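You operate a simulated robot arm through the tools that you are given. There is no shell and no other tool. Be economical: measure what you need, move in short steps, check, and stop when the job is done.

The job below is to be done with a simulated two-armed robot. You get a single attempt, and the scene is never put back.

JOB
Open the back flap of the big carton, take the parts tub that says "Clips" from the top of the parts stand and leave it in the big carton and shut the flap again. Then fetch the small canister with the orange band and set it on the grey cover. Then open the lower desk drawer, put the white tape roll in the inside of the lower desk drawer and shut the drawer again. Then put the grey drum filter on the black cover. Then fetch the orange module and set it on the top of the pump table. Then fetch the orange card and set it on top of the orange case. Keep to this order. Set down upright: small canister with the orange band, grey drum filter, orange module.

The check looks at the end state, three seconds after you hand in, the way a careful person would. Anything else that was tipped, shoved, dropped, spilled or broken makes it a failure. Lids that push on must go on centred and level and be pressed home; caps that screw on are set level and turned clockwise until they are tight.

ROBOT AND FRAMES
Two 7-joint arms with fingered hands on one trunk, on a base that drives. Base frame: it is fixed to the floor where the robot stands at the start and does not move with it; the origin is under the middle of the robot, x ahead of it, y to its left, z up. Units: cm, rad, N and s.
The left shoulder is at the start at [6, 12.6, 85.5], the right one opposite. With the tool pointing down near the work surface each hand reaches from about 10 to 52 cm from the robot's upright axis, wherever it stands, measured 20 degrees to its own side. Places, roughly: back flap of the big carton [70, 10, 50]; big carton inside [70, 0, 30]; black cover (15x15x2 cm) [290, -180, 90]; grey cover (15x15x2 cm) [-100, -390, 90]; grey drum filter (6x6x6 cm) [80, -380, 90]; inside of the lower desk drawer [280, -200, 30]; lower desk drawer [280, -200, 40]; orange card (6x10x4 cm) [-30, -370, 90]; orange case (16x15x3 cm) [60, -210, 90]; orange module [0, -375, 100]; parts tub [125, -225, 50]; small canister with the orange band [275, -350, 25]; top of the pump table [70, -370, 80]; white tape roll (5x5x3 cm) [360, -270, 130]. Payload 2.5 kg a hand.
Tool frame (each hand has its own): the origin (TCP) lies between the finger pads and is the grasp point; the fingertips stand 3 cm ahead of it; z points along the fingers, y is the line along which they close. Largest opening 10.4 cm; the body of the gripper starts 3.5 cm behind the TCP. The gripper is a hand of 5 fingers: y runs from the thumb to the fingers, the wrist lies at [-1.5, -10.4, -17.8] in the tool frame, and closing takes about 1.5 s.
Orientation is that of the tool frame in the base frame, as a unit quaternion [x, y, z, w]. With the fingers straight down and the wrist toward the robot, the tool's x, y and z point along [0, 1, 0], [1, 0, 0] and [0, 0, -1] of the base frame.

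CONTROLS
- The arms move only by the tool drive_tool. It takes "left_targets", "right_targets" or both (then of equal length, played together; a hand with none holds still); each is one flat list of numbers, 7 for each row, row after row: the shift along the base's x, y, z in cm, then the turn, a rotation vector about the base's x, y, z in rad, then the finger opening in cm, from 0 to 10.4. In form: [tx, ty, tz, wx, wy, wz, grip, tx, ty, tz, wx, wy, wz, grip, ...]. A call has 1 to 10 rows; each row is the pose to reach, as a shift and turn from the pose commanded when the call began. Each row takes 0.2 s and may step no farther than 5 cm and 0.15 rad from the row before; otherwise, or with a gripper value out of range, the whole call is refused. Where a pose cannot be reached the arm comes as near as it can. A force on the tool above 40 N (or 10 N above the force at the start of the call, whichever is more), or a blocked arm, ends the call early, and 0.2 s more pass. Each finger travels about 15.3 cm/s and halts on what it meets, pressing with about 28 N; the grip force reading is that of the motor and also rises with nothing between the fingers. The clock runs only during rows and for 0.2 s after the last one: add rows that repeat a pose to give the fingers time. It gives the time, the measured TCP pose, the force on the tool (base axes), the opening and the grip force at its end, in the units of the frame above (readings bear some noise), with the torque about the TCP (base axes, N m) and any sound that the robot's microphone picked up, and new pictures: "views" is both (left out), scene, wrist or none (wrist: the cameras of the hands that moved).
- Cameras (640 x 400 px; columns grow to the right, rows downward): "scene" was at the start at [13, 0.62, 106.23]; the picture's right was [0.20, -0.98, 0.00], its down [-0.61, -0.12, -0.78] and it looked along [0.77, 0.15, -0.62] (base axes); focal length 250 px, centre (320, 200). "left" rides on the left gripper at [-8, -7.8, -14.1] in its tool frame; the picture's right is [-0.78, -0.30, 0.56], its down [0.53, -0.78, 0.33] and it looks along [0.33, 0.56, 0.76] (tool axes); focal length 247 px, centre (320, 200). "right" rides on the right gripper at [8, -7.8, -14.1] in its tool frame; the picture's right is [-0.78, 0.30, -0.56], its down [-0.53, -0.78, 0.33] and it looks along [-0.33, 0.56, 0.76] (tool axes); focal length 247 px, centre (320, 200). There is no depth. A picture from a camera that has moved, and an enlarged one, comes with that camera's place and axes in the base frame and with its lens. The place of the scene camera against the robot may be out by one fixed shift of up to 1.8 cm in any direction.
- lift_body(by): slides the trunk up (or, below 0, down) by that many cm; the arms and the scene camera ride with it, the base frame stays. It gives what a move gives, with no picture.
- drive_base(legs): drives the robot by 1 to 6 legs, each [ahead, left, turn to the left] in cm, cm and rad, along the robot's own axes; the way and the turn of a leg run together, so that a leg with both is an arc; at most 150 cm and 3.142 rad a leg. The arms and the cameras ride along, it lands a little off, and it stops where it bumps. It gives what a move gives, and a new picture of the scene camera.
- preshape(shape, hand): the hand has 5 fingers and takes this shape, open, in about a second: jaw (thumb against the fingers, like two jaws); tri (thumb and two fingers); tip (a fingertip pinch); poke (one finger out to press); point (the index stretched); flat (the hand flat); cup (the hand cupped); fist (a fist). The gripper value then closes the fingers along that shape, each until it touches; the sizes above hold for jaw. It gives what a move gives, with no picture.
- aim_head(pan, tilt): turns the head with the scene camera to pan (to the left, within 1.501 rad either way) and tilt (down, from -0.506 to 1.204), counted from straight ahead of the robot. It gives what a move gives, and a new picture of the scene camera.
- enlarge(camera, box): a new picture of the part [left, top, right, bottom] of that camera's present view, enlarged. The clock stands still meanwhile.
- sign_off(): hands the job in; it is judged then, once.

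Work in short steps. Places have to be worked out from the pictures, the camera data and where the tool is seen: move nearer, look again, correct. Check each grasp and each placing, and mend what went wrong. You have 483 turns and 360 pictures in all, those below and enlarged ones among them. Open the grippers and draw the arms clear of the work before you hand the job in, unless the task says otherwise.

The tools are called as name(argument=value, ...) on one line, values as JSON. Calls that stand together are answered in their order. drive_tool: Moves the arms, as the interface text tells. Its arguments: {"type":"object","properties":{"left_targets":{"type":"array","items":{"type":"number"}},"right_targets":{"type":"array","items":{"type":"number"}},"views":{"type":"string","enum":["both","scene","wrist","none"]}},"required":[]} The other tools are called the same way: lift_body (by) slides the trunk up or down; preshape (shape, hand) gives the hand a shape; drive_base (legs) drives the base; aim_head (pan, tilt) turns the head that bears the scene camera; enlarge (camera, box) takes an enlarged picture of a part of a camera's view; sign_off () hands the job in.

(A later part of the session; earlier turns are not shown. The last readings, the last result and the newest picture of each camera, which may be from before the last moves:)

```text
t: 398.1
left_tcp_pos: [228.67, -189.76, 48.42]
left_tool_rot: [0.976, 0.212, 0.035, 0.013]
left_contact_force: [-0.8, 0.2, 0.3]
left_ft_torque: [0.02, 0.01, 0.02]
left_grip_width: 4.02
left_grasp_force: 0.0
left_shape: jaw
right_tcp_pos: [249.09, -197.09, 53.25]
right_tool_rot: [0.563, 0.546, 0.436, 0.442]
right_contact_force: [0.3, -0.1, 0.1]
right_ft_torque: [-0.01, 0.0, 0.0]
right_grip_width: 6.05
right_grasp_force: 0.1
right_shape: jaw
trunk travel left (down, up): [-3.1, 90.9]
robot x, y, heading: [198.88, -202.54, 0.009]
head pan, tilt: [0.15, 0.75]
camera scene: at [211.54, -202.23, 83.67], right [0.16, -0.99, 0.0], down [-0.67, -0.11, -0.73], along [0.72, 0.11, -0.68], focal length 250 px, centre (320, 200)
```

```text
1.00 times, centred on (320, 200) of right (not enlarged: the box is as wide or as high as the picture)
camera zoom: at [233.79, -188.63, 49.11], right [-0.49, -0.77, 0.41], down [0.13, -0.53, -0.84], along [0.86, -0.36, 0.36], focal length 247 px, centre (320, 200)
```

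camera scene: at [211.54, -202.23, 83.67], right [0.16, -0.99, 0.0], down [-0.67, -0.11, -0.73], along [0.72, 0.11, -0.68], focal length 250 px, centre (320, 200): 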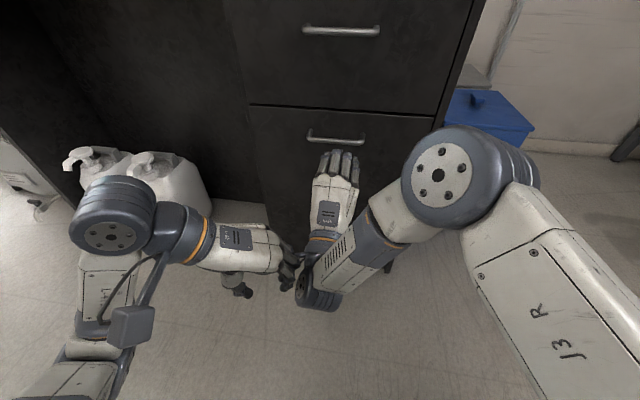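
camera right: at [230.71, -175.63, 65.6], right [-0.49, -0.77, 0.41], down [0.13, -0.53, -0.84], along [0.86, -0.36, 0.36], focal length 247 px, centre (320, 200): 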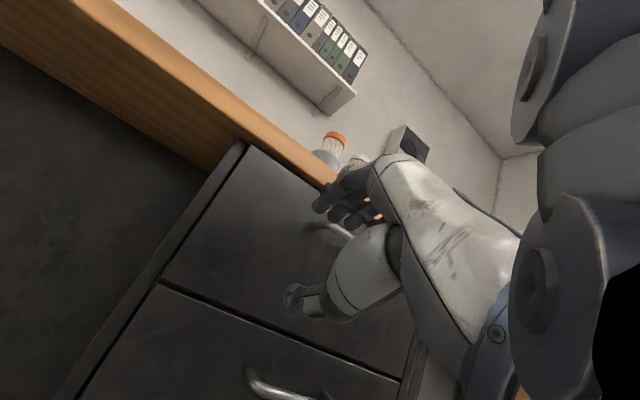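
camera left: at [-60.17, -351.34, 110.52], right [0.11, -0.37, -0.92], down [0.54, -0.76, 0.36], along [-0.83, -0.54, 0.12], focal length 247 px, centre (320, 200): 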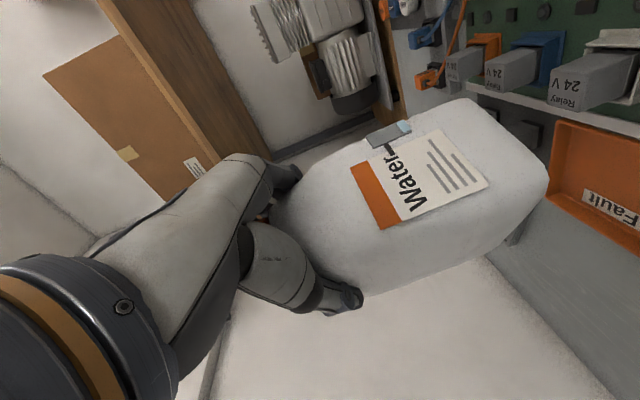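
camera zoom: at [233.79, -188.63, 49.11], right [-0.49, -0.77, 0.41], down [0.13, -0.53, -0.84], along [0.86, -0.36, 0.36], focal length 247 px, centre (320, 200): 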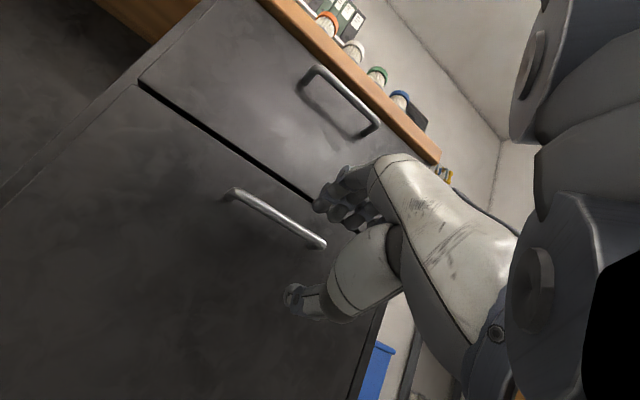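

Re-triangulated handle: [260.7, −196.2, 55.4]. I raise 2.2 cm and drive ahead 10.5 cm so the bar sits between fingers and thumb.

lift_body(by=2.2)

drive_base(legs=[[8, 0, -0.009]])

enlarge(camera="right", box=[160, 100, 480, 340])

```text
t: 398.7
left_tcp_pos: [228.58, -189.68, 50.63]
left_tool_rot: [0.977, 0.212, 0.034, 0.012]
left_contact_force: [-0.7, 0.3, -0.9]
left_ft_torque: [-0.04, 0.02, 0.01]
left_grip_width: 3.99
left_grasp_force: 0.1
left_shape: jaw
right_tcp_pos: [249.11, -197.03, 55.36]
right_tool_rot: [0.563, 0.546, 0.435, 0.442]
right_contact_force: [-0.2, 0.1, -0.4]
right_ft_torque: [0.0, -0.04, -0.02]
right_grip_width: 6.01
right_grasp_force: 0.0
right_shape: jaw
trunk travel left (down, up): [-5.3, 88.7]
robot x, y, heading: [198.72, -202.24, 0.002]
head pan, tilt: [0.15, 0.75]
```

```text
t: 399.8
left_tcp_pos: [236.7, -189.98, 50.7]
left_tool_rot: [0.978, 0.208, 0.034, 0.012]
left_contact_force: [-0.4, -0.3, 0.8]
left_ft_torque: [0.04, -0.01, 0.0]
left_grip_width: 3.99
left_grasp_force: 0.0
left_shape: jaw
right_tcp_pos: [257.16, -197.54, 55.37]
right_tool_rot: [0.565, 0.543, 0.434, 0.444]
right_contact_force: [-0.7, 0.7, -0.4]
right_ft_torque: [0.01, -0.01, -0.02]
right_grip_width: 6.04
right_grasp_force: 0.1
right_shape: jaw
trunk travel left (down, up): [-5.3, 88.7]
robot x, y, heading: [206.52, -202.79, -0.002]
head pan, tilt: [0.15, 0.75]
camera scene: at [219.5, -202.34, 85.87], right [0.15, -0.99, 0.0], down [-0.67, -0.1, -0.73], along [0.72, 0.11, -0.68], focal length 250 px, centre (320, 200)
```

scene: 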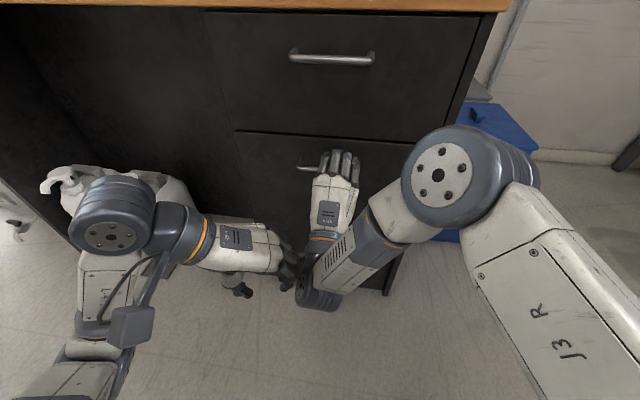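

```text
1.67 times, centred on (320, 220) of right
camera zoom: at [241.87, -188.96, 51.32], right [-0.5, -0.76, 0.41], down [0.13, -0.53, -0.84], along [0.86, -0.37, 0.36], focal length 412 px, centre (320, 167)
```

zoom: 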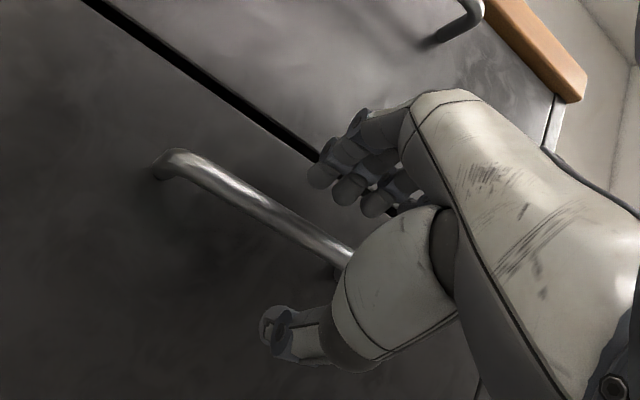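

The bar is between fingers and thumb. I advance 3 cm and close.

drive_base(legs=[[3, 0, 0]])

drive_tool(right_targets=[0, 0, 0, 0, 0, 0, 4, 0, 0, 0, 0, 0, 0, 2, 0, 0, 0, 0, 0, 0, 0, 0, 0, 0, 0, 0, 0, 0, 0, 0, 0, 0, 0, 0, 0], views="wrist")

```text
t: 400.8
left_tcp_pos: [239.73, -190.11, 50.76]
left_tool_rot: [0.978, 0.207, 0.034, 0.012]
left_contact_force: [0.7, -0.7, -0.3]
left_ft_torque: [-0.01, 0.02, -0.05]
left_grip_width: 4.02
left_grasp_force: 0.2
left_shape: jaw
right_tcp_pos: [259.74, -197.37, 55.78]
right_tool_rot: [0.561, 0.543, 0.44, 0.443]
right_contact_force: [-8.5, -2.5, 0.3]
right_ft_torque: [0.06, -0.27, -0.06]
right_grip_width: 5.86
right_grasp_force: 0.1
right_shape: jaw
trunk travel left (down, up): [-5.3, 88.7]
robot x, y, heading: [209.77, -202.38, -0.001]
head pan, tilt: [0.15, 0.75]
stopped in leg 1: the force on the tool passed its limit at 47 N (the readings are from after the stop); the commanded pose is now the measured one
camera scene: at [222.53, -202.38, 85.87], right [0.15, -0.99, 0.0], down [-0.67, -0.1, -0.73], along [0.72, 0.11, -0.68], focal length 250 px, centre (320, 200)
```

scene: 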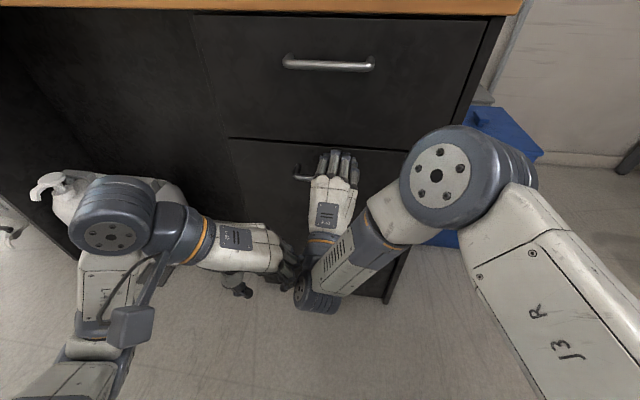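

```text
t: 402.0
left_tcp_pos: [239.73, -190.09, 50.64]
left_tool_rot: [0.978, 0.207, 0.034, 0.012]
left_contact_force: [-0.2, 0.5, -0.2]
left_ft_torque: [0.03, 0.0, -0.02]
left_grip_width: 3.98
left_grasp_force: 0.0
left_shape: jaw
right_tcp_pos: [259.85, -197.39, 55.46]
right_tool_rot: [0.563, 0.543, 0.438, 0.444]
right_contact_force: [1.3, 2.0, -4.8]
right_ft_torque: [-0.11, -0.07, 0.03]
right_grip_width: 0.0
right_grasp_force: 28.1
right_shape: jaw
trunk travel left (down, up): [-5.3, 88.7]
robot x, y, heading: [210.08, -202.46, 0.001]
head pan, tilt: [0.15, 0.75]
camera right: at [244.51, -188.85, 51.3], right [-0.5, -0.77, 0.4], down [0.14, -0.53, -0.84], along [0.86, -0.36, 0.37], focal length 247 px, centre (320, 200)
```

right: 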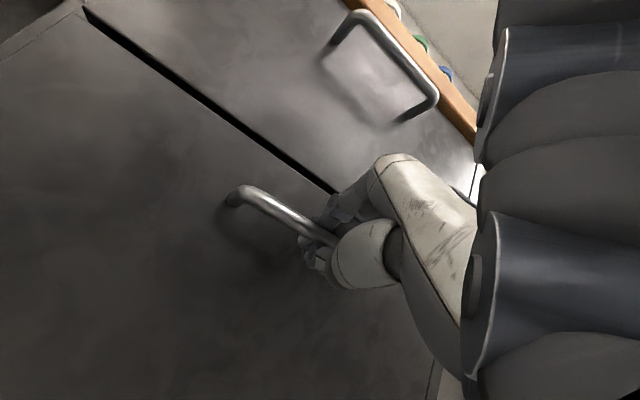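

Fingers appear closed around the bar (hooked). I pull back 6 cm and check whether the drawer follows.

drive_base(legs=[[-6, 0, 0]])

```text
t: 403.0
left_tcp_pos: [233.79, -190.09, 50.55]
left_tool_rot: [0.978, 0.207, 0.034, 0.012]
left_contact_force: [0.0, -0.3, 0.5]
left_ft_torque: [0.01, 0.03, 0.01]
left_grip_width: 3.98
left_grasp_force: 0.0
left_shape: jaw
right_tcp_pos: [253.8, -197.32, 55.53]
right_tool_rot: [0.562, 0.543, 0.438, 0.444]
right_contact_force: [-1.5, 0.8, -8.4]
right_ft_torque: [-0.05, 0.0, 0.02]
right_grip_width: 0.01
right_grasp_force: 27.6
right_shape: jaw
trunk travel left (down, up): [-5.3, 88.7]
robot x, y, heading: [203.79, -202.66, -0.003]
head pan, tilt: [0.15, 0.75]
camera scene: at [216.7, -202.35, 85.86], right [0.15, -0.99, 0.0], down [-0.68, -0.1, -0.73], along [0.72, 0.11, -0.68], focal length 250 px, centre (320, 200)
```

scene: 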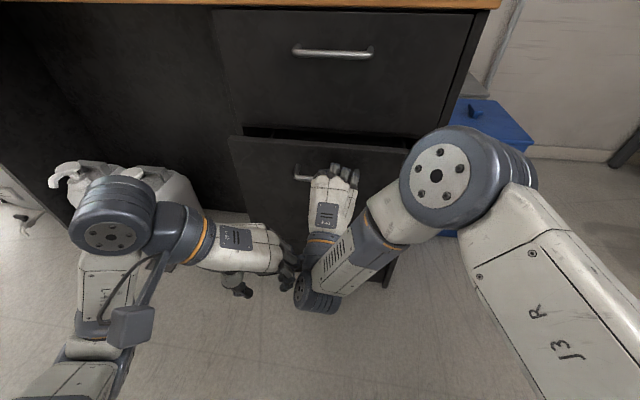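

The drawer follows. I pull another 22 cm.

drive_base(legs=[[-22, 0, 0]])

```text
t: 404.7
left_tcp_pos: [211.76, -190.05, 50.76]
left_tool_rot: [0.978, 0.206, 0.034, 0.012]
left_contact_force: [0.0, -0.8, -0.6]
left_ft_torque: [-0.04, 0.0, -0.01]
left_grip_width: 4.0
left_grasp_force: 0.0
left_shape: jaw
right_tcp_pos: [231.7, -197.23, 55.48]
right_tool_rot: [0.562, 0.543, 0.438, 0.443]
right_contact_force: [-2.2, -1.2, -7.8]
right_ft_torque: [-0.08, 0.01, 0.03]
right_grip_width: 0.0
right_grasp_force: 27.6
right_shape: jaw
trunk travel left (down, up): [-5.3, 88.7]
robot x, y, heading: [181.84, -202.08, -0.006]
head pan, tilt: [0.15, 0.75]
camera scene: at [194.61, -202.27, 85.86], right [0.14, -0.99, 0.0], down [-0.68, -0.1, -0.73], along [0.72, 0.11, -0.68], focal length 250 px, centre (320, 200)
```

scene: 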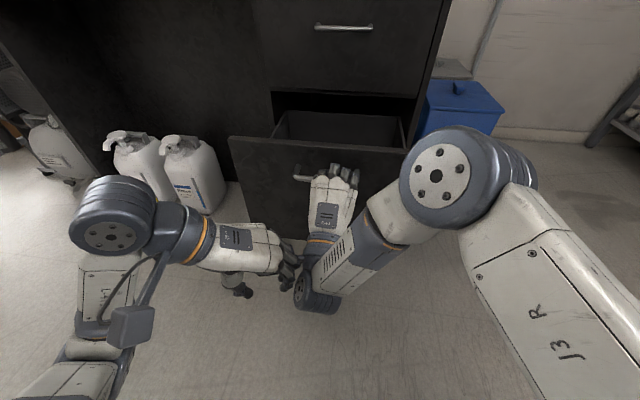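

The drawer is open ~28 cm. The parts stand is close behind me, so I release and withdraw the hand by arm only.

drive_tool(right_targets=[0, 0, 0, 0, 0, 0, 3, 0, 0, 0, 0, 0, 0, 6, 0, 0, 0, 0, 0, 0, 8, -1, 0, 0, 0, 0, 0, 8, -3, 0, 0, 0, 0, 0, 8, -5, 0, 0, 0, 0, 0, 8, -7, -1, 1, 0, 0, 0, 8], views="both")

```text
t: 406.3
left_tcp_pos: [211.64, -190.06, 50.6]
left_tool_rot: [0.978, 0.206, 0.033, 0.012]
left_contact_force: [0.2, 0.3, 0.1]
left_ft_torque: [-0.01, 0.01, 0.0]
left_grip_width: 3.99
left_grasp_force: 0.1
left_shape: jaw
right_tcp_pos: [229.77, -199.1, 59.01]
right_tool_rot: [0.572, 0.542, 0.43, 0.441]
right_contact_force: [-0.2, -0.8, -0.3]
right_ft_torque: [-0.03, 0.0, 0.02]
right_grip_width: 7.98
right_grasp_force: 0.0
right_shape: jaw
right hand out of reach, approached as far as the arm can: row 4, 5, 6, 7
trunk travel left (down, up): [-5.3, 88.7]
robot x, y, heading: [181.75, -202.27, -0.009]
head pan, tilt: [0.15, 0.75]
camera scene: at [194.58, -202.26, 85.87], right [0.14, -0.99, 0.0], down [-0.67, -0.1, -0.73], along [0.72, 0.11, -0.68], focal length 250 px, centre (320, 200)
camera right: at [214.59, -190.38, 55.14], right [-0.5, -0.76, 0.41], down [0.12, -0.53, -0.84], along [0.86, -0.37, 0.35], focal length 247 px, centre (320, 200)
```

scene: 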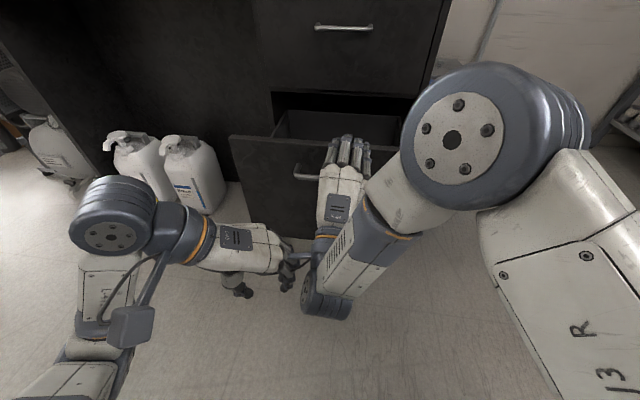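
right: 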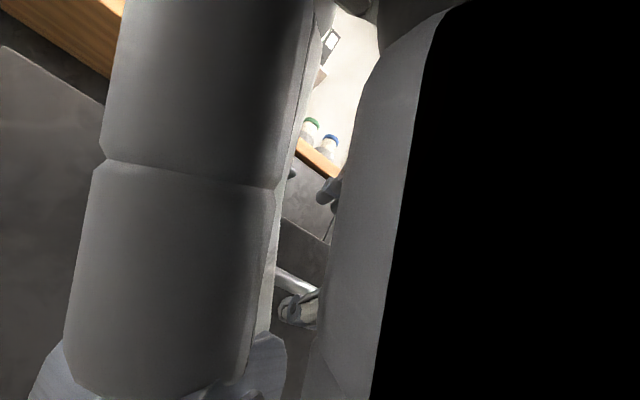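

The fingers still straddle the bar; I recentre vertically and slide sideways off the end of the handle.

lift_body(by=-3.3)

drive_base(legs=[[0, -15, 0]])

```text
t: 407.0
left_tcp_pos: [211.71, -189.96, 47.23]
left_tool_rot: [0.978, 0.207, 0.034, 0.013]
left_contact_force: [-0.1, -0.3, -0.3]
left_ft_torque: [-0.02, 0.0, 0.01]
left_grip_width: 3.99
left_grasp_force: 0.0
left_shape: jaw
right_tcp_pos: [229.83, -199.01, 56.05]
right_tool_rot: [0.571, 0.54, 0.433, 0.441]
right_contact_force: [0.1, 0.8, -0.4]
right_ft_torque: [-0.01, -0.02, 0.01]
right_grip_width: 7.96
right_grasp_force: 0.1
right_shape: jaw
trunk travel left (down, up): [-2.0, 92.0]
robot x, y, heading: [181.56, -202.85, -0.004]
head pan, tilt: [0.15, 0.75]
```

```text
t: 408.4
left_tcp_pos: [211.57, -204.87, 47.4]
left_tool_rot: [0.978, 0.207, 0.034, 0.013]
left_contact_force: [-0.5, -0.9, 0.2]
left_ft_torque: [0.0, 0.0, -0.01]
left_grip_width: 3.98
left_grasp_force: 0.0
left_shape: jaw
right_tcp_pos: [229.74, -214.05, 56.24]
right_tool_rot: [0.57, 0.539, 0.435, 0.442]
right_contact_force: [-0.4, -0.5, 0.2]
right_ft_torque: [-0.04, 0.01, 0.0]
right_grip_width: 8.0
right_grasp_force: 0.1
right_shape: jaw
trunk travel left (down, up): [-2.0, 92.0]
robot x, y, heading: [182.11, -217.45, -0.005]
head pan, tilt: [0.15, 0.75]
camera scene: at [194.5, -217.19, 82.57], right [0.14, -0.99, 0.0], down [-0.67, -0.1, -0.73], along [0.72, 0.11, -0.68], focal length 250 px, centre (320, 200)
```

scene: 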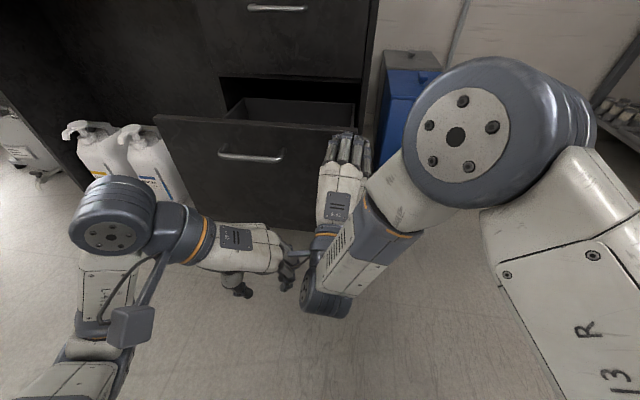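

The hand is free of the handle. I move well clear (to y≈−262), then raise the trunk and restore both hands to the standard pose.

drive_base(legs=[[0, -48, 0]])

lift_body(by=38)

drive_tool(right_targets=[0, -1, 1, 0, 0.13, 0, 8, 0, -2, 2, 0, 0.26, 0, 8, 0, -3, 3, 0, 0.39, 0, 8, 0, -5, 4, 0, 0.52, 0, 7, -1, -7, 5, 0, 0.65, 0, 7, -2, -9, 6, 0, 0.78, 0, 6, -3, -11, 7, 0, 0.91, 0, 5, -4, -12, 8, 0, 1.04, 0, 5, -5, -13, 9, 0, 1.17, 0, 5, -6, -14, 10, 0, 1.3, 0, 5], left_targets=[1, 2, 0, 0, 0, 0.13, 5, 2, 4, 0, 0, 0, 0.26, 5, 4, 6, 0, 0, 0, 0.39, 5, 6, 8, 1, 0, 0, 0.52, 5, 8, 10, 2, 0, 0, 0.65, 5, 10, 12, 3, 0, 0, 0.78, 5, 11, 14, 4, 0, 0, 0.91, 5, 12, 16, 5, 0, 0, 1.04, 5, 12, 18, 6, 0, 0, 1.17, 5, 12, 19, 7, 0, 0, 1.3, 5], views="scene")

```text
t: 411.2
left_tcp_pos: [211.49, -252.77, 47.37]
left_tool_rot: [0.977, 0.209, 0.033, 0.013]
left_contact_force: [-0.3, -0.1, 0.3]
left_ft_torque: [0.01, -0.04, 0.01]
left_grip_width: 4.02
left_grasp_force: 0.1
left_shape: jaw
right_tcp_pos: [229.55, -261.85, 56.34]
right_tool_rot: [0.571, 0.538, 0.435, 0.441]
right_contact_force: [-0.6, -0.7, 0.5]
right_ft_torque: [0.02, 0.0, -0.01]
right_grip_width: 7.97
right_grasp_force: 0.0
right_shape: jaw
trunk travel left (down, up): [-2.0, 92.0]
robot x, y, heading: [181.95, -265.42, -0.0]
head pan, tilt: [0.15, 0.75]
camera scene: at [194.32, -265.1, 82.57], right [0.15, -0.99, 0.0], down [-0.67, -0.1, -0.73], along [0.72, 0.11, -0.68], focal length 250 px, centre (320, 200)
```

scene: 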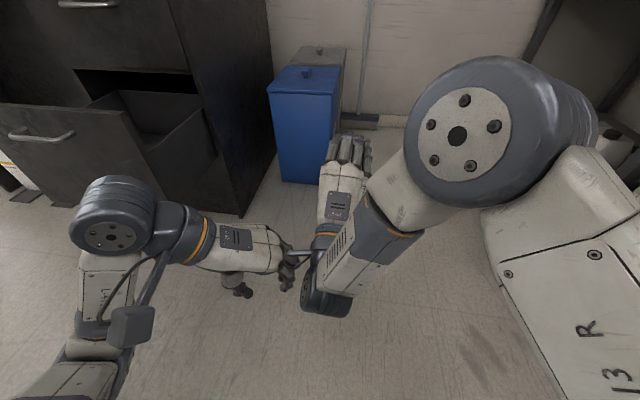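

```text
t: 414.9
left_tcp_pos: [211.47, -252.79, 85.39]
left_tool_rot: [0.977, 0.208, 0.033, 0.013]
left_contact_force: [-0.1, 0.0, 0.7]
left_ft_torque: [-0.01, 0.03, 0.03]
left_grip_width: 4.0
left_grasp_force: 0.0
left_shape: jaw
right_tcp_pos: [229.73, -261.89, 94.29]
right_tool_rot: [0.571, 0.538, 0.436, 0.441]
right_contact_force: [0.0, 0.3, 0.4]
right_ft_torque: [-0.04, -0.02, -0.01]
right_grip_width: 7.99
right_grasp_force: 0.1
right_shape: jaw
trunk travel left (down, up): [-40.0, 54.0]
robot x, y, heading: [181.84, -265.21, -0.003]
head pan, tilt: [0.15, 0.75]
```

```text
t: 417.1
left_tcp_pos: [227.53, -230.28, 87.32]
left_tool_rot: [0.654, 0.756, 0.034, -0.009]
left_contact_force: [-0.2, 0.9, -0.6]
left_ft_torque: [-0.02, 0.0, 0.0]
left_grip_width: 4.99
left_grasp_force: 0.1
left_shape: jaw
left hand out of reach, approached as far as the arm can: row 2, 3, 4, 5, 6, 7, 8, 9, 10
right_tcp_pos: [223.66, -275.82, 104.22]
right_tool_rot: [0.717, 0.696, 0.002, 0.024]
right_contact_force: [-0.5, -1.1, -0.3]
right_ft_torque: [-0.03, 0.03, 0.0]
right_grip_width: 5.05
right_grasp_force: 0.1
right_shape: jaw
trunk travel left (down, up): [-40.0, 54.0]
robot x, y, heading: [181.21, -265.51, -0.001]
head pan, tilt: [0.15, 0.75]
camera scene: at [194.31, -265.08, 120.57], right [0.15, -0.99, 0.0], down [-0.67, -0.1, -0.73], along [0.72, 0.11, -0.68], focal length 250 px, centre (320, 200)
```

scene: 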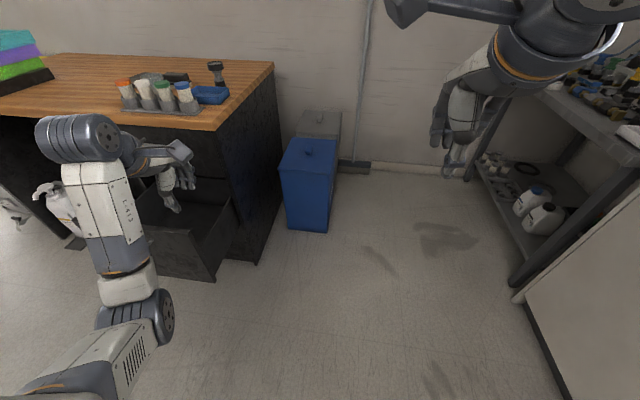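

Both hands are restored. I raise the trunk 40 and drive to (316, −294) for the tape shelf.

lift_body(by=36)

drive_base(legs=[[0, -29, 0], [120, 0, 0]])

aim_head(pan=0.3, tilt=0.5)

```text
t: 420.6
left_tcp_pos: [227.52, -230.4, 123.34]
left_tool_rot: [0.656, 0.754, 0.034, -0.009]
left_contact_force: [-0.1, 0.0, 0.6]
left_ft_torque: [0.0, 0.02, 0.02]
left_grip_width: 4.95
left_grasp_force: 0.0
left_shape: jaw
right_tcp_pos: [223.56, -275.67, 140.19]
right_tool_rot: [0.718, 0.696, 0.001, 0.025]
right_contact_force: [0.1, 0.0, 0.3]
right_ft_torque: [-0.01, 0.02, -0.07]
right_grip_width: 5.03
right_grasp_force: 0.0
right_shape: jaw
trunk travel left (down, up): [-76.0, 18.0]
robot x, y, heading: [181.84, -265.33, -0.0]
head pan, tilt: [0.15, 0.75]
```

```text
t: 428.4
left_tcp_pos: [348.64, -259.9, 123.38]
left_tool_rot: [0.656, 0.754, 0.034, -0.01]
left_contact_force: [-0.7, -0.3, 0.9]
left_ft_torque: [-0.01, -0.01, -0.02]
left_grip_width: 4.97
left_grasp_force: 0.0
left_shape: jaw
right_tcp_pos: [344.71, -305.31, 140.26]
right_tool_rot: [0.718, 0.695, 0.002, 0.025]
right_contact_force: [0.4, 0.1, 0.0]
right_ft_torque: [-0.01, 0.02, 0.02]
right_grip_width: 5.01
right_grasp_force: 0.1
right_shape: jaw
trunk travel left (down, up): [-76.0, 18.0]
robot x, y, heading: [302.4, -294.7, -0.006]
head pan, tilt: [0.15, 0.75]
camera scene: at [315.31, -294.58, 156.57], right [0.15, -0.99, 0.0], down [-0.67, -0.1, -0.73], along [0.72, 0.11, -0.68], focal length 250 px, centre (320, 200)
```

scene: 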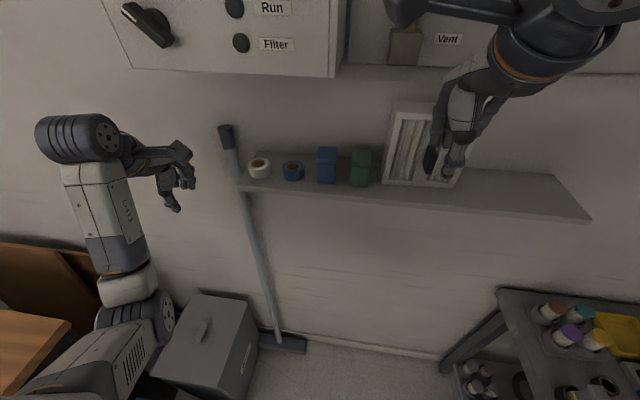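

```text
t: 429.1
left_tcp_pos: [348.57, -259.99, 123.41]
left_tool_rot: [0.656, 0.754, 0.035, -0.01]
left_contact_force: [0.3, 0.2, 0.6]
left_ft_torque: [-0.03, 0.02, 0.02]
left_grip_width: 4.97
left_grasp_force: 0.1
left_shape: jaw
right_tcp_pos: [344.61, -305.42, 140.32]
right_tool_rot: [0.718, 0.696, 0.001, 0.025]
right_contact_force: [-0.8, -0.5, 0.3]
right_ft_torque: [0.0, 0.0, 0.01]
right_grip_width: 5.05
right_grasp_force: 0.1
right_shape: jaw
trunk travel left (down, up): [-76.0, 18.0]
robot x, y, heading: [302.35, -294.81, -0.003]
head pan, tilt: [0.3, 0.499]
camera scene: at [315.79, -293.14, 158.76], right [0.29, -0.96, 0.0], down [-0.46, -0.14, -0.88], along [0.84, 0.26, -0.48], focal length 250 px, centre (320, 200)
```

scene: 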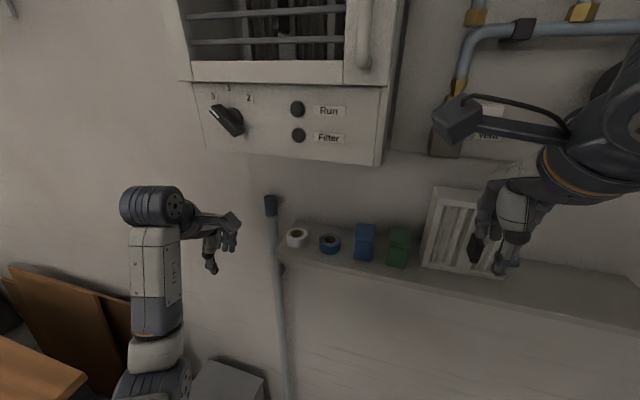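

Tape roll seen at roughly [357–360, −274, ~124]. I raise the left hand and bring it before the shelf, also lifting the right hand back a little, then look with the wrist camera.

drive_tool(left_targets=[0, 0, 4, 0, 0, 0, 6, 0, 0, 8, 0, 0, -0.05, 7, 0, 0, 12, 0, 0, -0.1, 8, 0, -3, 15, 0, 0, -0.14, 8, 0, -6, 16, 0, 0, -0.14, 8, 0, -9, 16, 0, 0, -0.14, 8, 0, -12, 16, 0, 0, -0.14, 8, 0, -14, 16, 0, 0, -0.14, 8], right_targets=[-1, -1, 0, 0, 0, 0, 5, -2, -2, 0, 0, 0, 0, 5, -3, -3, 0, 0, 0, 0, 5, -4, -4, 0, 0, 0, 0, 5, -5, -5, 0, 0, 0, 0, 5, -6, -6, 0, 0, 0, 0, 5, -7, -7, 0, 0, 0, 0, 5, -8, -8, 0, 0, 0, 0, 5], views="both")

```text
t: 430.2
left_tcp_pos: [354.08, -258.27, 137.04]
left_tool_rot: [0.699, 0.714, 0.032, -0.009]
left_contact_force: [-10.9, 13.1, -4.6]
left_ft_torque: [-1.3, -1.45, -0.87]
left_grip_width: 7.97
left_grasp_force: 0.0
left_shape: jaw
left hand out of reach, approached as far as the arm can: row 1, 2, 3, 4, 5
right_tcp_pos: [340.3, -309.72, 140.19]
right_tool_rot: [0.718, 0.695, 0.002, 0.025]
right_contact_force: [1.2, -0.6, 0.0]
right_ft_torque: [0.04, 0.03, 0.03]
right_grip_width: 5.04
right_grasp_force: 0.2
right_shape: jaw
trunk travel left (down, up): [-76.0, 18.0]
robot x, y, heading: [302.27, -294.7, 0.002]
head pan, tilt: [0.3, 0.499]
stopped in row 5 (left hand): the force on the tool passed its limit at 48 N (the readings are from after the stop); the commanded pose is now the measured one
camera scene: at [315.75, -293.04, 158.77], right [0.29, -0.96, 0.0], down [-0.46, -0.14, -0.88], along [0.84, 0.26, -0.48], focal length 250 px, centre (320, 200)
camera right: at [332.32, -300.91, 153.84], right [0.25, -0.76, 0.59], down [-0.78, -0.52, -0.34], along [0.57, -0.38, -0.73], focal length 247 px, centre (320, 200)
camera left: at [345.96, -267.31, 150.41], right [-0.26, -0.75, -0.61], down [-0.78, 0.54, -0.33], along [0.57, 0.39, -0.72], focal length 247 px, centre (320, 200)
```

scene: 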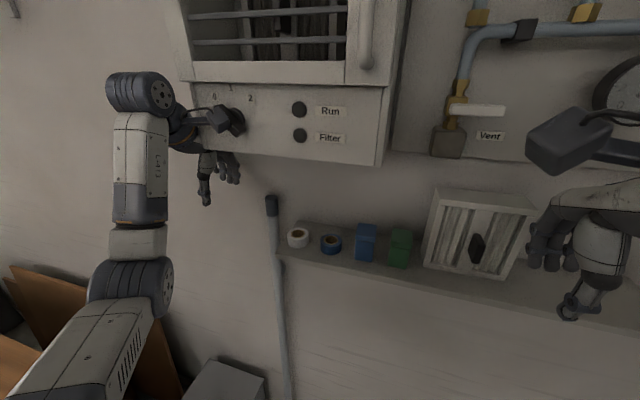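
right: 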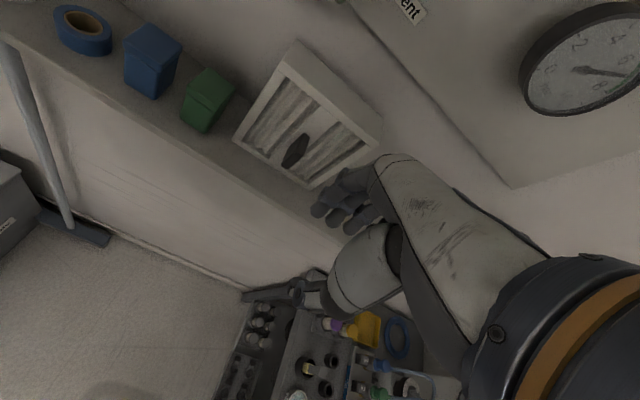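
left: 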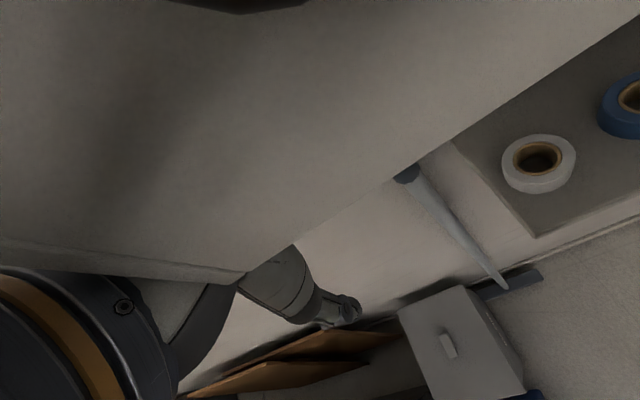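

The hand's back touched the wall unit above. I retreat straight back and look again.

drive_tool(left_targets=[-3, 0, -1, 0, 0, 0, 8, -6, 0, -2, 0, 0, 0, 8, -9, 0, -3, 0, 0, 0, 8, -12, -1, -4, 0, 0, 0, 8], views="scene")

enlarge(camera="scene", box=[100, 60, 440, 300])

```text
t: 431.2
left_tcp_pos: [347.02, -254.09, 129.89]
left_tool_rot: [0.7, 0.713, 0.034, -0.008]
left_contact_force: [-0.7, -0.6, -0.9]
left_ft_torque: [-0.02, 0.01, 0.02]
left_grip_width: 7.98
left_grasp_force: 0.0
left_shape: jaw
left hand out of reach, approached as far as the arm can: row 1, 2, 3, 4
right_tcp_pos: [340.35, -309.74, 140.22]
right_tool_rot: [0.718, 0.696, 0.002, 0.026]
right_contact_force: [-0.2, -0.3, 0.1]
right_ft_torque: [0.03, 0.05, 0.0]
right_grip_width: 5.05
right_grasp_force: 0.0
right_shape: jaw
trunk travel left (down, up): [-76.0, 18.0]
robot x, y, heading: [302.71, -294.58, -0.002]
head pan, tilt: [0.3, 0.499]
camera scene: at [315.73, -293.05, 158.78], right [0.29, -0.96, 0.0], down [-0.46, -0.14, -0.88], along [0.84, 0.26, -0.48], focal length 250 px, centre (320, 200)
```

scene: 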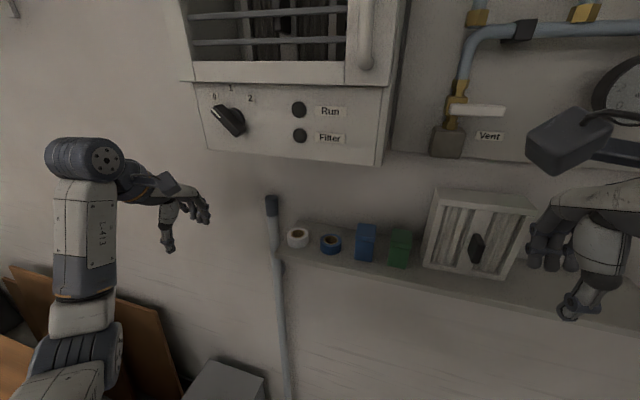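

```text
1.67 times, centred on (270, 180) of scene
camera zoom: at [315.73, -293.05, 158.78], right [0.29, -0.96, 0.0], down [-0.46, -0.14, -0.88], along [0.84, 0.26, -0.48], focal length 417 px, centre (403, 233)
```

zoom: 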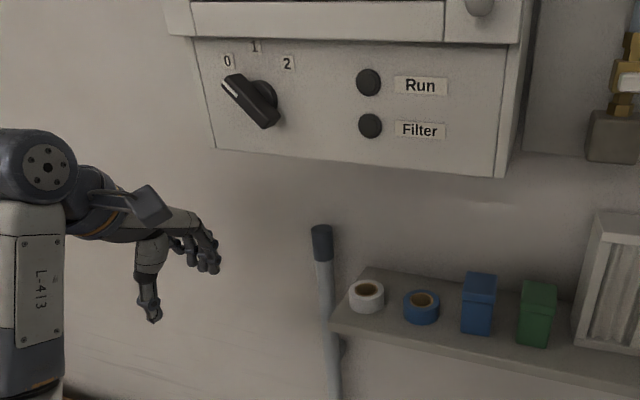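

Knob still at 0, nothing disturbed. The unit overhangs the shelf, so I'll approach with a forward-tilted hand closing sideways. I back up 25 cm and reorient the left hand.

drive_base(legs=[[-25, 0, 0]])

drive_tool(left_targets=[0, -2, 0, 0, 0, -0.15, 8, 0, -4, 0, 0, 0, -0.3, 8, 0, -6, 0, 0, 0, -0.45, 8, 0, -8, 0, 0, 0, -0.6, 8, 0, -10, 0, 0, 0, -0.75, 8, 0, -12, 0, 0, 0, -0.9, 8, 0, -14, 0, 0, 0, -1.05, 8, 0, -16, 0, 0, 0, -1.2, 8, 0, -18, 0, 0, 0, -1.35, 8, 0, -20, 0, 0, 0, -1.5, 8], views="none")

drive_tool(left_targets=[0, 0, 0, 0, -0.14, 0, 8, 0, 0, 0, 0, -0.28, 0, 8, 0, 0, 0, 0, -0.42, 0, 8, 0, 0, 0, 0, -0.56, 0, 8, 0, 0, 0, 0, -0.7, 0, 8, 0, 0, 0, 0, -0.84, 0, 8, 0, 0, 0, 0, -0.96, 0, 8], views="both")

```text
t: 433.1
left_tcp_pos: [321.8, -253.98, 129.85]
left_tool_rot: [0.7, 0.713, 0.032, -0.007]
left_contact_force: [-0.1, -0.6, -0.1]
left_ft_torque: [0.02, 0.01, 0.04]
left_grip_width: 7.97
left_grasp_force: 0.1
left_shape: jaw
right_tcp_pos: [315.25, -309.75, 140.14]
right_tool_rot: [0.717, 0.697, 0.001, 0.025]
right_contact_force: [0.6, 0.2, 0.0]
right_ft_torque: [0.0, -0.03, -0.02]
right_grip_width: 5.04
right_grasp_force: 0.0
right_shape: jaw
trunk travel left (down, up): [-76.0, 18.0]
robot x, y, heading: [277.12, -294.82, 0.001]
head pan, tilt: [0.3, 0.499]
camera scene: at [290.55, -293.06, 158.77], right [0.3, -0.95, 0.0], down [-0.46, -0.14, -0.88], along [0.84, 0.26, -0.48], focal length 250 px, centre (320, 200)
```

scene: 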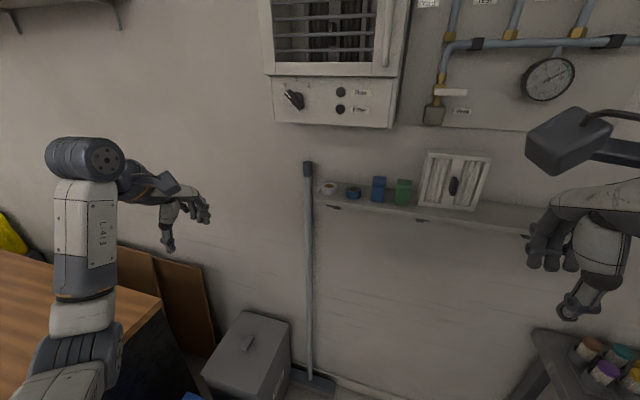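

```text
t: 435.3
left_tcp_pos: [321.94, -274.2, 129.78]
left_tool_rot: [0.998, 0.045, 0.03, 0.016]
left_contact_force: [-0.3, -0.6, 0.9]
left_ft_torque: [0.04, -0.01, -0.02]
left_grip_width: 7.98
left_grasp_force: 0.0
left_shape: jaw
right_tcp_pos: [315.23, -309.77, 140.06]
right_tool_rot: [0.717, 0.696, 0.0, 0.025]
right_contact_force: [-0.1, 0.0, -0.1]
right_ft_torque: [-0.03, 0.0, 0.02]
right_grip_width: 5.02
right_grasp_force: 0.1
right_shape: jaw
trunk travel left (down, up): [-76.0, 18.0]
robot x, y, heading: [277.34, -294.78, -0.001]
head pan, tilt: [0.3, 0.499]
```

```text
t: 436.9
left_tcp_pos: [321.79, -274.09, 130.01]
left_tool_rot: [0.871, 0.032, 0.489, 0.035]
left_contact_force: [0.7, -0.1, 0.5]
left_ft_torque: [-0.02, 0.0, -0.03]
left_grip_width: 7.96
left_grasp_force: 0.0
left_shape: jaw
right_tcp_pos: [315.14, -309.64, 140.08]
right_tool_rot: [0.718, 0.696, 0.001, 0.025]
right_contact_force: [-0.3, -0.7, 0.8]
right_ft_torque: [0.0, 0.0, 0.01]
right_grip_width: 5.04
right_grasp_force: 0.0
right_shape: jaw
trunk travel left (down, up): [-76.0, 18.0]
robot x, y, heading: [277.14, -294.87, 0.004]
head pan, tilt: [0.3, 0.499]
camera scene: at [290.57, -293.06, 158.77], right [0.3, -0.95, 0.0], down [-0.46, -0.14, -0.88], along [0.84, 0.26, -0.48], focal length 250 px, centre (320, 200)
camera left: at [305.26, -266.62, 129.75], right [0.07, 0.21, -0.98], down [0.54, 0.81, 0.21], along [0.84, -0.55, -0.06], focal length 247 px, centre (320, 200)
```

scene: 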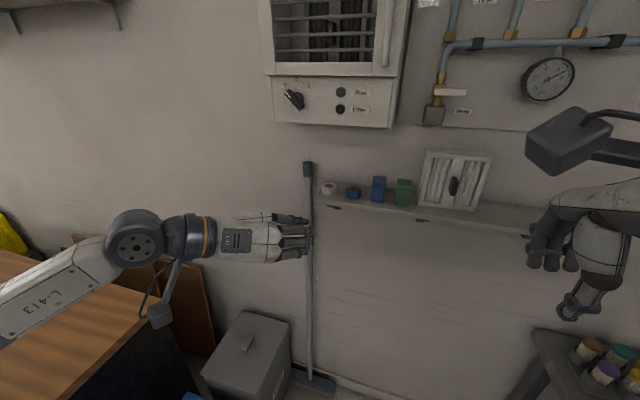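
left: 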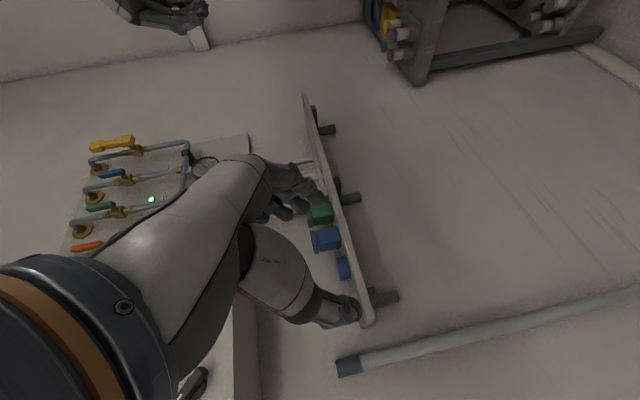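

I raise the hand 6 cm and approach 14 cm, then look again.

drive_tool(left_targets=[0, -1, 3, 0, 0, 0, 8, 0, -2, 6, 0, 0, 0, 8], views="none")

drive_base(legs=[[14, 0, 0]])

enlarge(camera="left", box=[0, 0, 640, 400])

enlarge(camera="scene", box=[200, 120, 440, 280])

```text
t: 437.5
left_tcp_pos: [322.0, -276.05, 136.0]
left_tool_rot: [0.871, 0.032, 0.488, 0.035]
left_contact_force: [-0.1, 0.1, 0.3]
left_ft_torque: [0.01, -0.01, -0.01]
left_grip_width: 8.01
left_grasp_force: 0.1
left_shape: jaw
right_tcp_pos: [315.25, -309.72, 140.2]
right_tool_rot: [0.717, 0.697, 0.001, 0.025]
right_contact_force: [0.0, 0.2, 0.0]
right_ft_torque: [0.02, 0.0, -0.01]
right_grip_width: 5.04
right_grasp_force: 0.0
right_shape: jaw
trunk travel left (down, up): [-76.0, 18.0]
robot x, y, heading: [277.0, -294.59, -0.002]
head pan, tilt: [0.3, 0.499]
```

```text
t: 438.8
left_tcp_pos: [336.13, -276.11, 135.84]
left_tool_rot: [0.872, 0.033, 0.488, 0.035]
left_contact_force: [0.1, -0.1, -0.1]
left_ft_torque: [0.01, 0.06, 0.0]
left_grip_width: 7.96
left_grasp_force: 0.0
left_shape: jaw
right_tcp_pos: [329.18, -309.65, 140.2]
right_tool_rot: [0.717, 0.696, 0.0, 0.025]
right_contact_force: [-0.3, 0.0, 0.2]
right_ft_torque: [-0.01, 0.01, -0.01]
right_grip_width: 5.04
right_grasp_force: 0.0
right_shape: jaw
trunk travel left (down, up): [-76.0, 18.0]
robot x, y, heading: [291.14, -294.96, 0.004]
head pan, tilt: [0.3, 0.499]
camera scene: at [304.64, -293.06, 158.76], right [0.3, -0.96, 0.0], down [-0.46, -0.14, -0.88], along [0.84, 0.26, -0.48], focal length 250 px, centre (320, 200)
```

scene: 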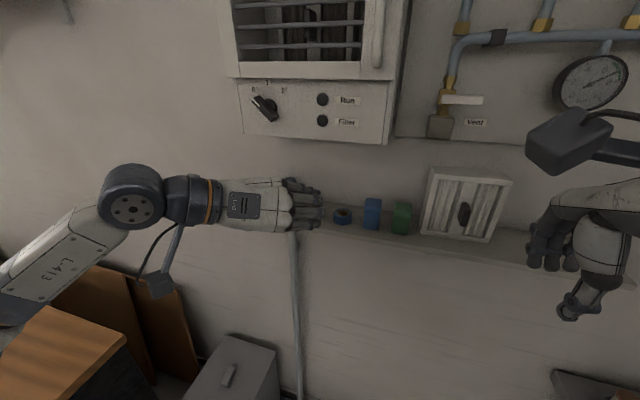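

```text
1.00 times, centred on (320, 200) of left (not enlarged: the box is as wide or as high as the picture)
camera zoom: at [319.55, -268.66, 135.69], right [0.06, 0.21, -0.98], down [0.55, 0.81, 0.21], along [0.84, -0.55, -0.06], focal length 247 px, centre (320, 200)
```

zoom: 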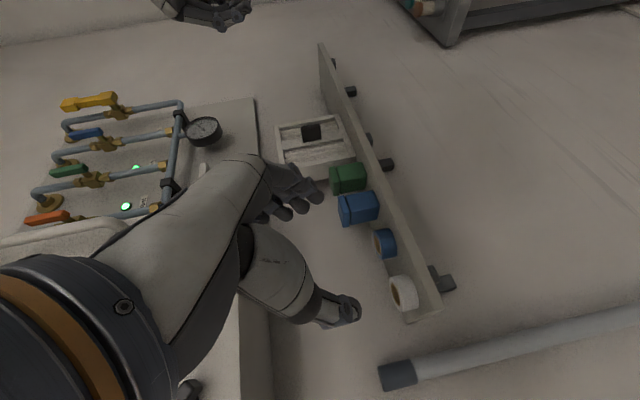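

```text
2.50 times, centred on (320, 200) of scene
camera zoom: at [304.64, -293.06, 158.76], right [0.3, -0.96, 0.0], down [-0.46, -0.14, -0.88], along [0.84, 0.26, -0.48], focal length 625 px, centre (320, 200)
```

zoom: 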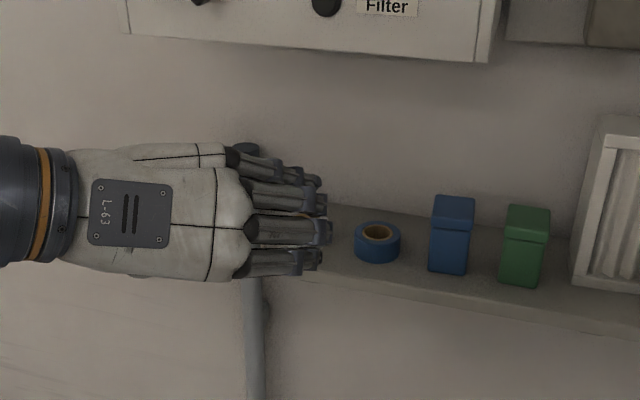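

The tape's top centre is [355.6, −274.7, 126]; the blue roll is only ~7 cm away, so I yaw the hand 45° so the fingers clear it.

drive_tool(left_targets=[1, 0, -1, 0, 0, 0.13, 8, 2, -1, -2, 0, 0, 0.26, 8, 4, -2, -2, 0, 0, 0.39, 8, 6, -3, -2, 0, 0, 0.52, 8, 8, -4, -2, 0, 0, 0.65, 8, 10, -5, -2, 0, 0, 0.75, 8], views="both")

```text
t: 440.2
left_tcp_pos: [346.01, -281.22, 133.97]
left_tool_rot: [0.799, 0.35, 0.467, -0.146]
left_contact_force: [0.2, -0.1, 0.1]
left_ft_torque: [0.01, 0.01, -0.03]
left_grip_width: 7.99
left_grasp_force: 0.1
left_shape: jaw
right_tcp_pos: [329.23, -309.84, 140.1]
right_tool_rot: [0.717, 0.697, 0.001, 0.025]
right_contact_force: [0.6, -0.7, -0.8]
right_ft_torque: [0.02, 0.03, -0.03]
right_grip_width: 5.04
right_grasp_force: 0.1
right_shape: jaw
trunk travel left (down, up): [-76.0, 18.0]
robot x, y, heading: [291.15, -294.92, -0.001]
head pan, tilt: [0.3, 0.499]
camera scene: at [304.6, -293.1, 158.76], right [0.3, -0.96, 0.0], down [-0.46, -0.14, -0.88], along [0.84, 0.26, -0.48], focal length 250 px, centre (320, 200)
camera left: at [328.81, -286.84, 133.68], right [-0.1, 0.2, -0.98], down [-0.16, 0.97, 0.21], along [0.98, 0.17, -0.06], focal length 247 px, centre (320, 200)
```

scene: 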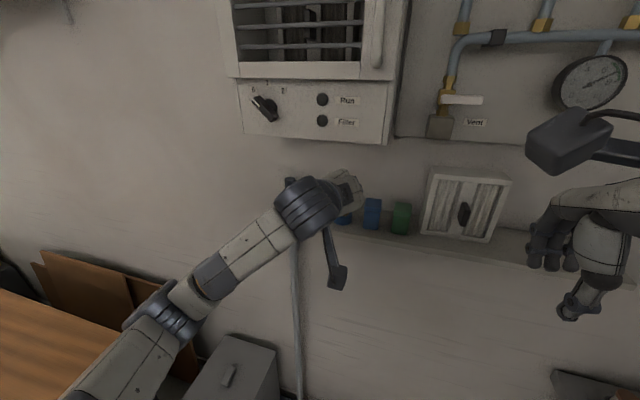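
left: 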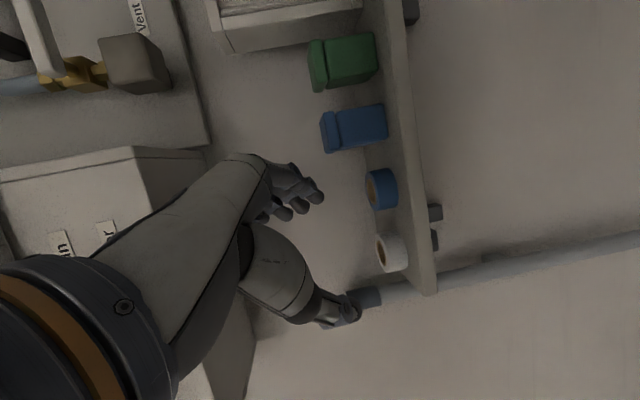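

Confirmed by this view. I move along the finger axis onto the roll.

drive_tool(left_targets=[0.9, -1, -1, 0, 0, 0, 7.5, 3, 0.8, -2.7, 0, 0, 0, 7.5, 5, 2.6, -4.4, 0, 0, 0, 7.5, 7, 4.4, -6.1, 0, 0, 0, 7.5, 8.4, 5.6, -7.4, 0, 0, 0, 7.5], views="both")

```text
t: 441.4
left_tcp_pos: [354.48, -275.63, 126.5]
left_tool_rot: [0.799, 0.35, 0.466, -0.146]
left_contact_force: [0.0, 0.6, 1.2]
left_ft_torque: [-0.07, -0.03, -0.01]
left_grip_width: 7.52
left_grasp_force: 0.2
left_shape: jaw
right_tcp_pos: [329.13, -309.67, 140.03]
right_tool_rot: [0.718, 0.696, 0.002, 0.025]
right_contact_force: [0.1, 0.2, -0.4]
right_ft_torque: [-0.01, 0.0, 0.03]
right_grip_width: 5.05
right_grasp_force: 0.0
right_shape: jaw
trunk travel left (down, up): [-76.0, 18.0]
robot x, y, heading: [291.18, -294.64, 0.001]
head pan, tilt: [0.3, 0.499]
camera scene: at [304.54, -293.05, 158.77], right [0.3, -0.96, 0.0], down [-0.46, -0.14, -0.88], along [0.84, 0.26, -0.48], focal length 250 px, centre (320, 200)
camera left: at [337.31, -281.28, 126.35], right [-0.09, 0.19, -0.98], down [-0.15, 0.97, 0.21], along [0.98, 0.17, -0.06], focal length 247 px, centre (320, 200)
```

scene: 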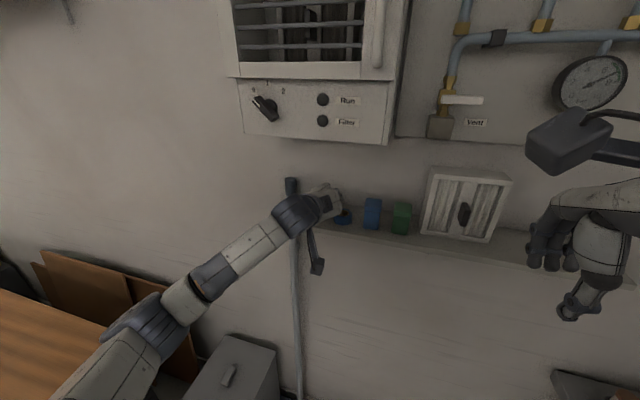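
left: 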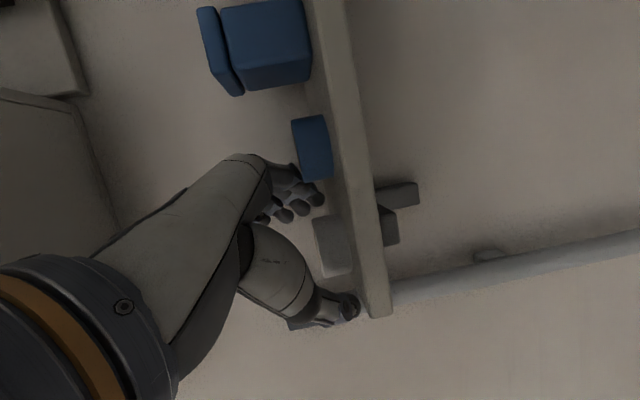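

The roll sits between fingers and thumb. I lower 0.8 cm, advance slightly and close.

drive_tool(left_targets=[0.5, 0.4, -0.5, 0, 0, 0, 7.5, 0.9, 0.7, -0.9, 0, 0, 0, 7.5, 0.9, 0.7, -0.9, 0, 0, 0, 5, 0.9, 0.7, -0.9, 0, 0, 0, 3, 0.9, 0.7, -0.9, 0, 0, 0, 3, 0.9, 0.7, -0.9, 0, 0, 0, 3], views="wrist")

```text
t: 442.8
left_tcp_pos: [355.33, -274.99, 125.96]
left_tool_rot: [0.798, 0.348, 0.471, -0.144]
left_contact_force: [4.8, 0.3, 18.6]
left_ft_torque: [0.0, -0.6, 0.0]
left_grip_width: 1.11
left_grasp_force: 28.3
left_shape: jaw
right_tcp_pos: [328.97, -309.83, 140.23]
right_tool_rot: [0.718, 0.696, 0.002, 0.026]
right_contact_force: [0.2, 0.0, 0.9]
right_ft_torque: [0.0, -0.02, 0.02]
right_grip_width: 5.06
right_grasp_force: 0.1
right_shape: jaw
trunk travel left (down, up): [-76.0, 18.0]
robot x, y, heading: [291.09, -294.53, 0.006]
head pan, tilt: [0.3, 0.499]
camera left: at [338.14, -280.63, 125.62], right [-0.09, 0.2, -0.98], down [-0.15, 0.97, 0.21], along [0.98, 0.17, -0.05], focal length 247 px, centre (320, 200)
```

left: 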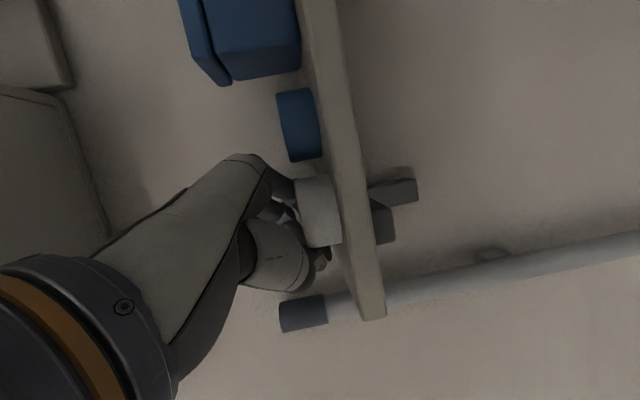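

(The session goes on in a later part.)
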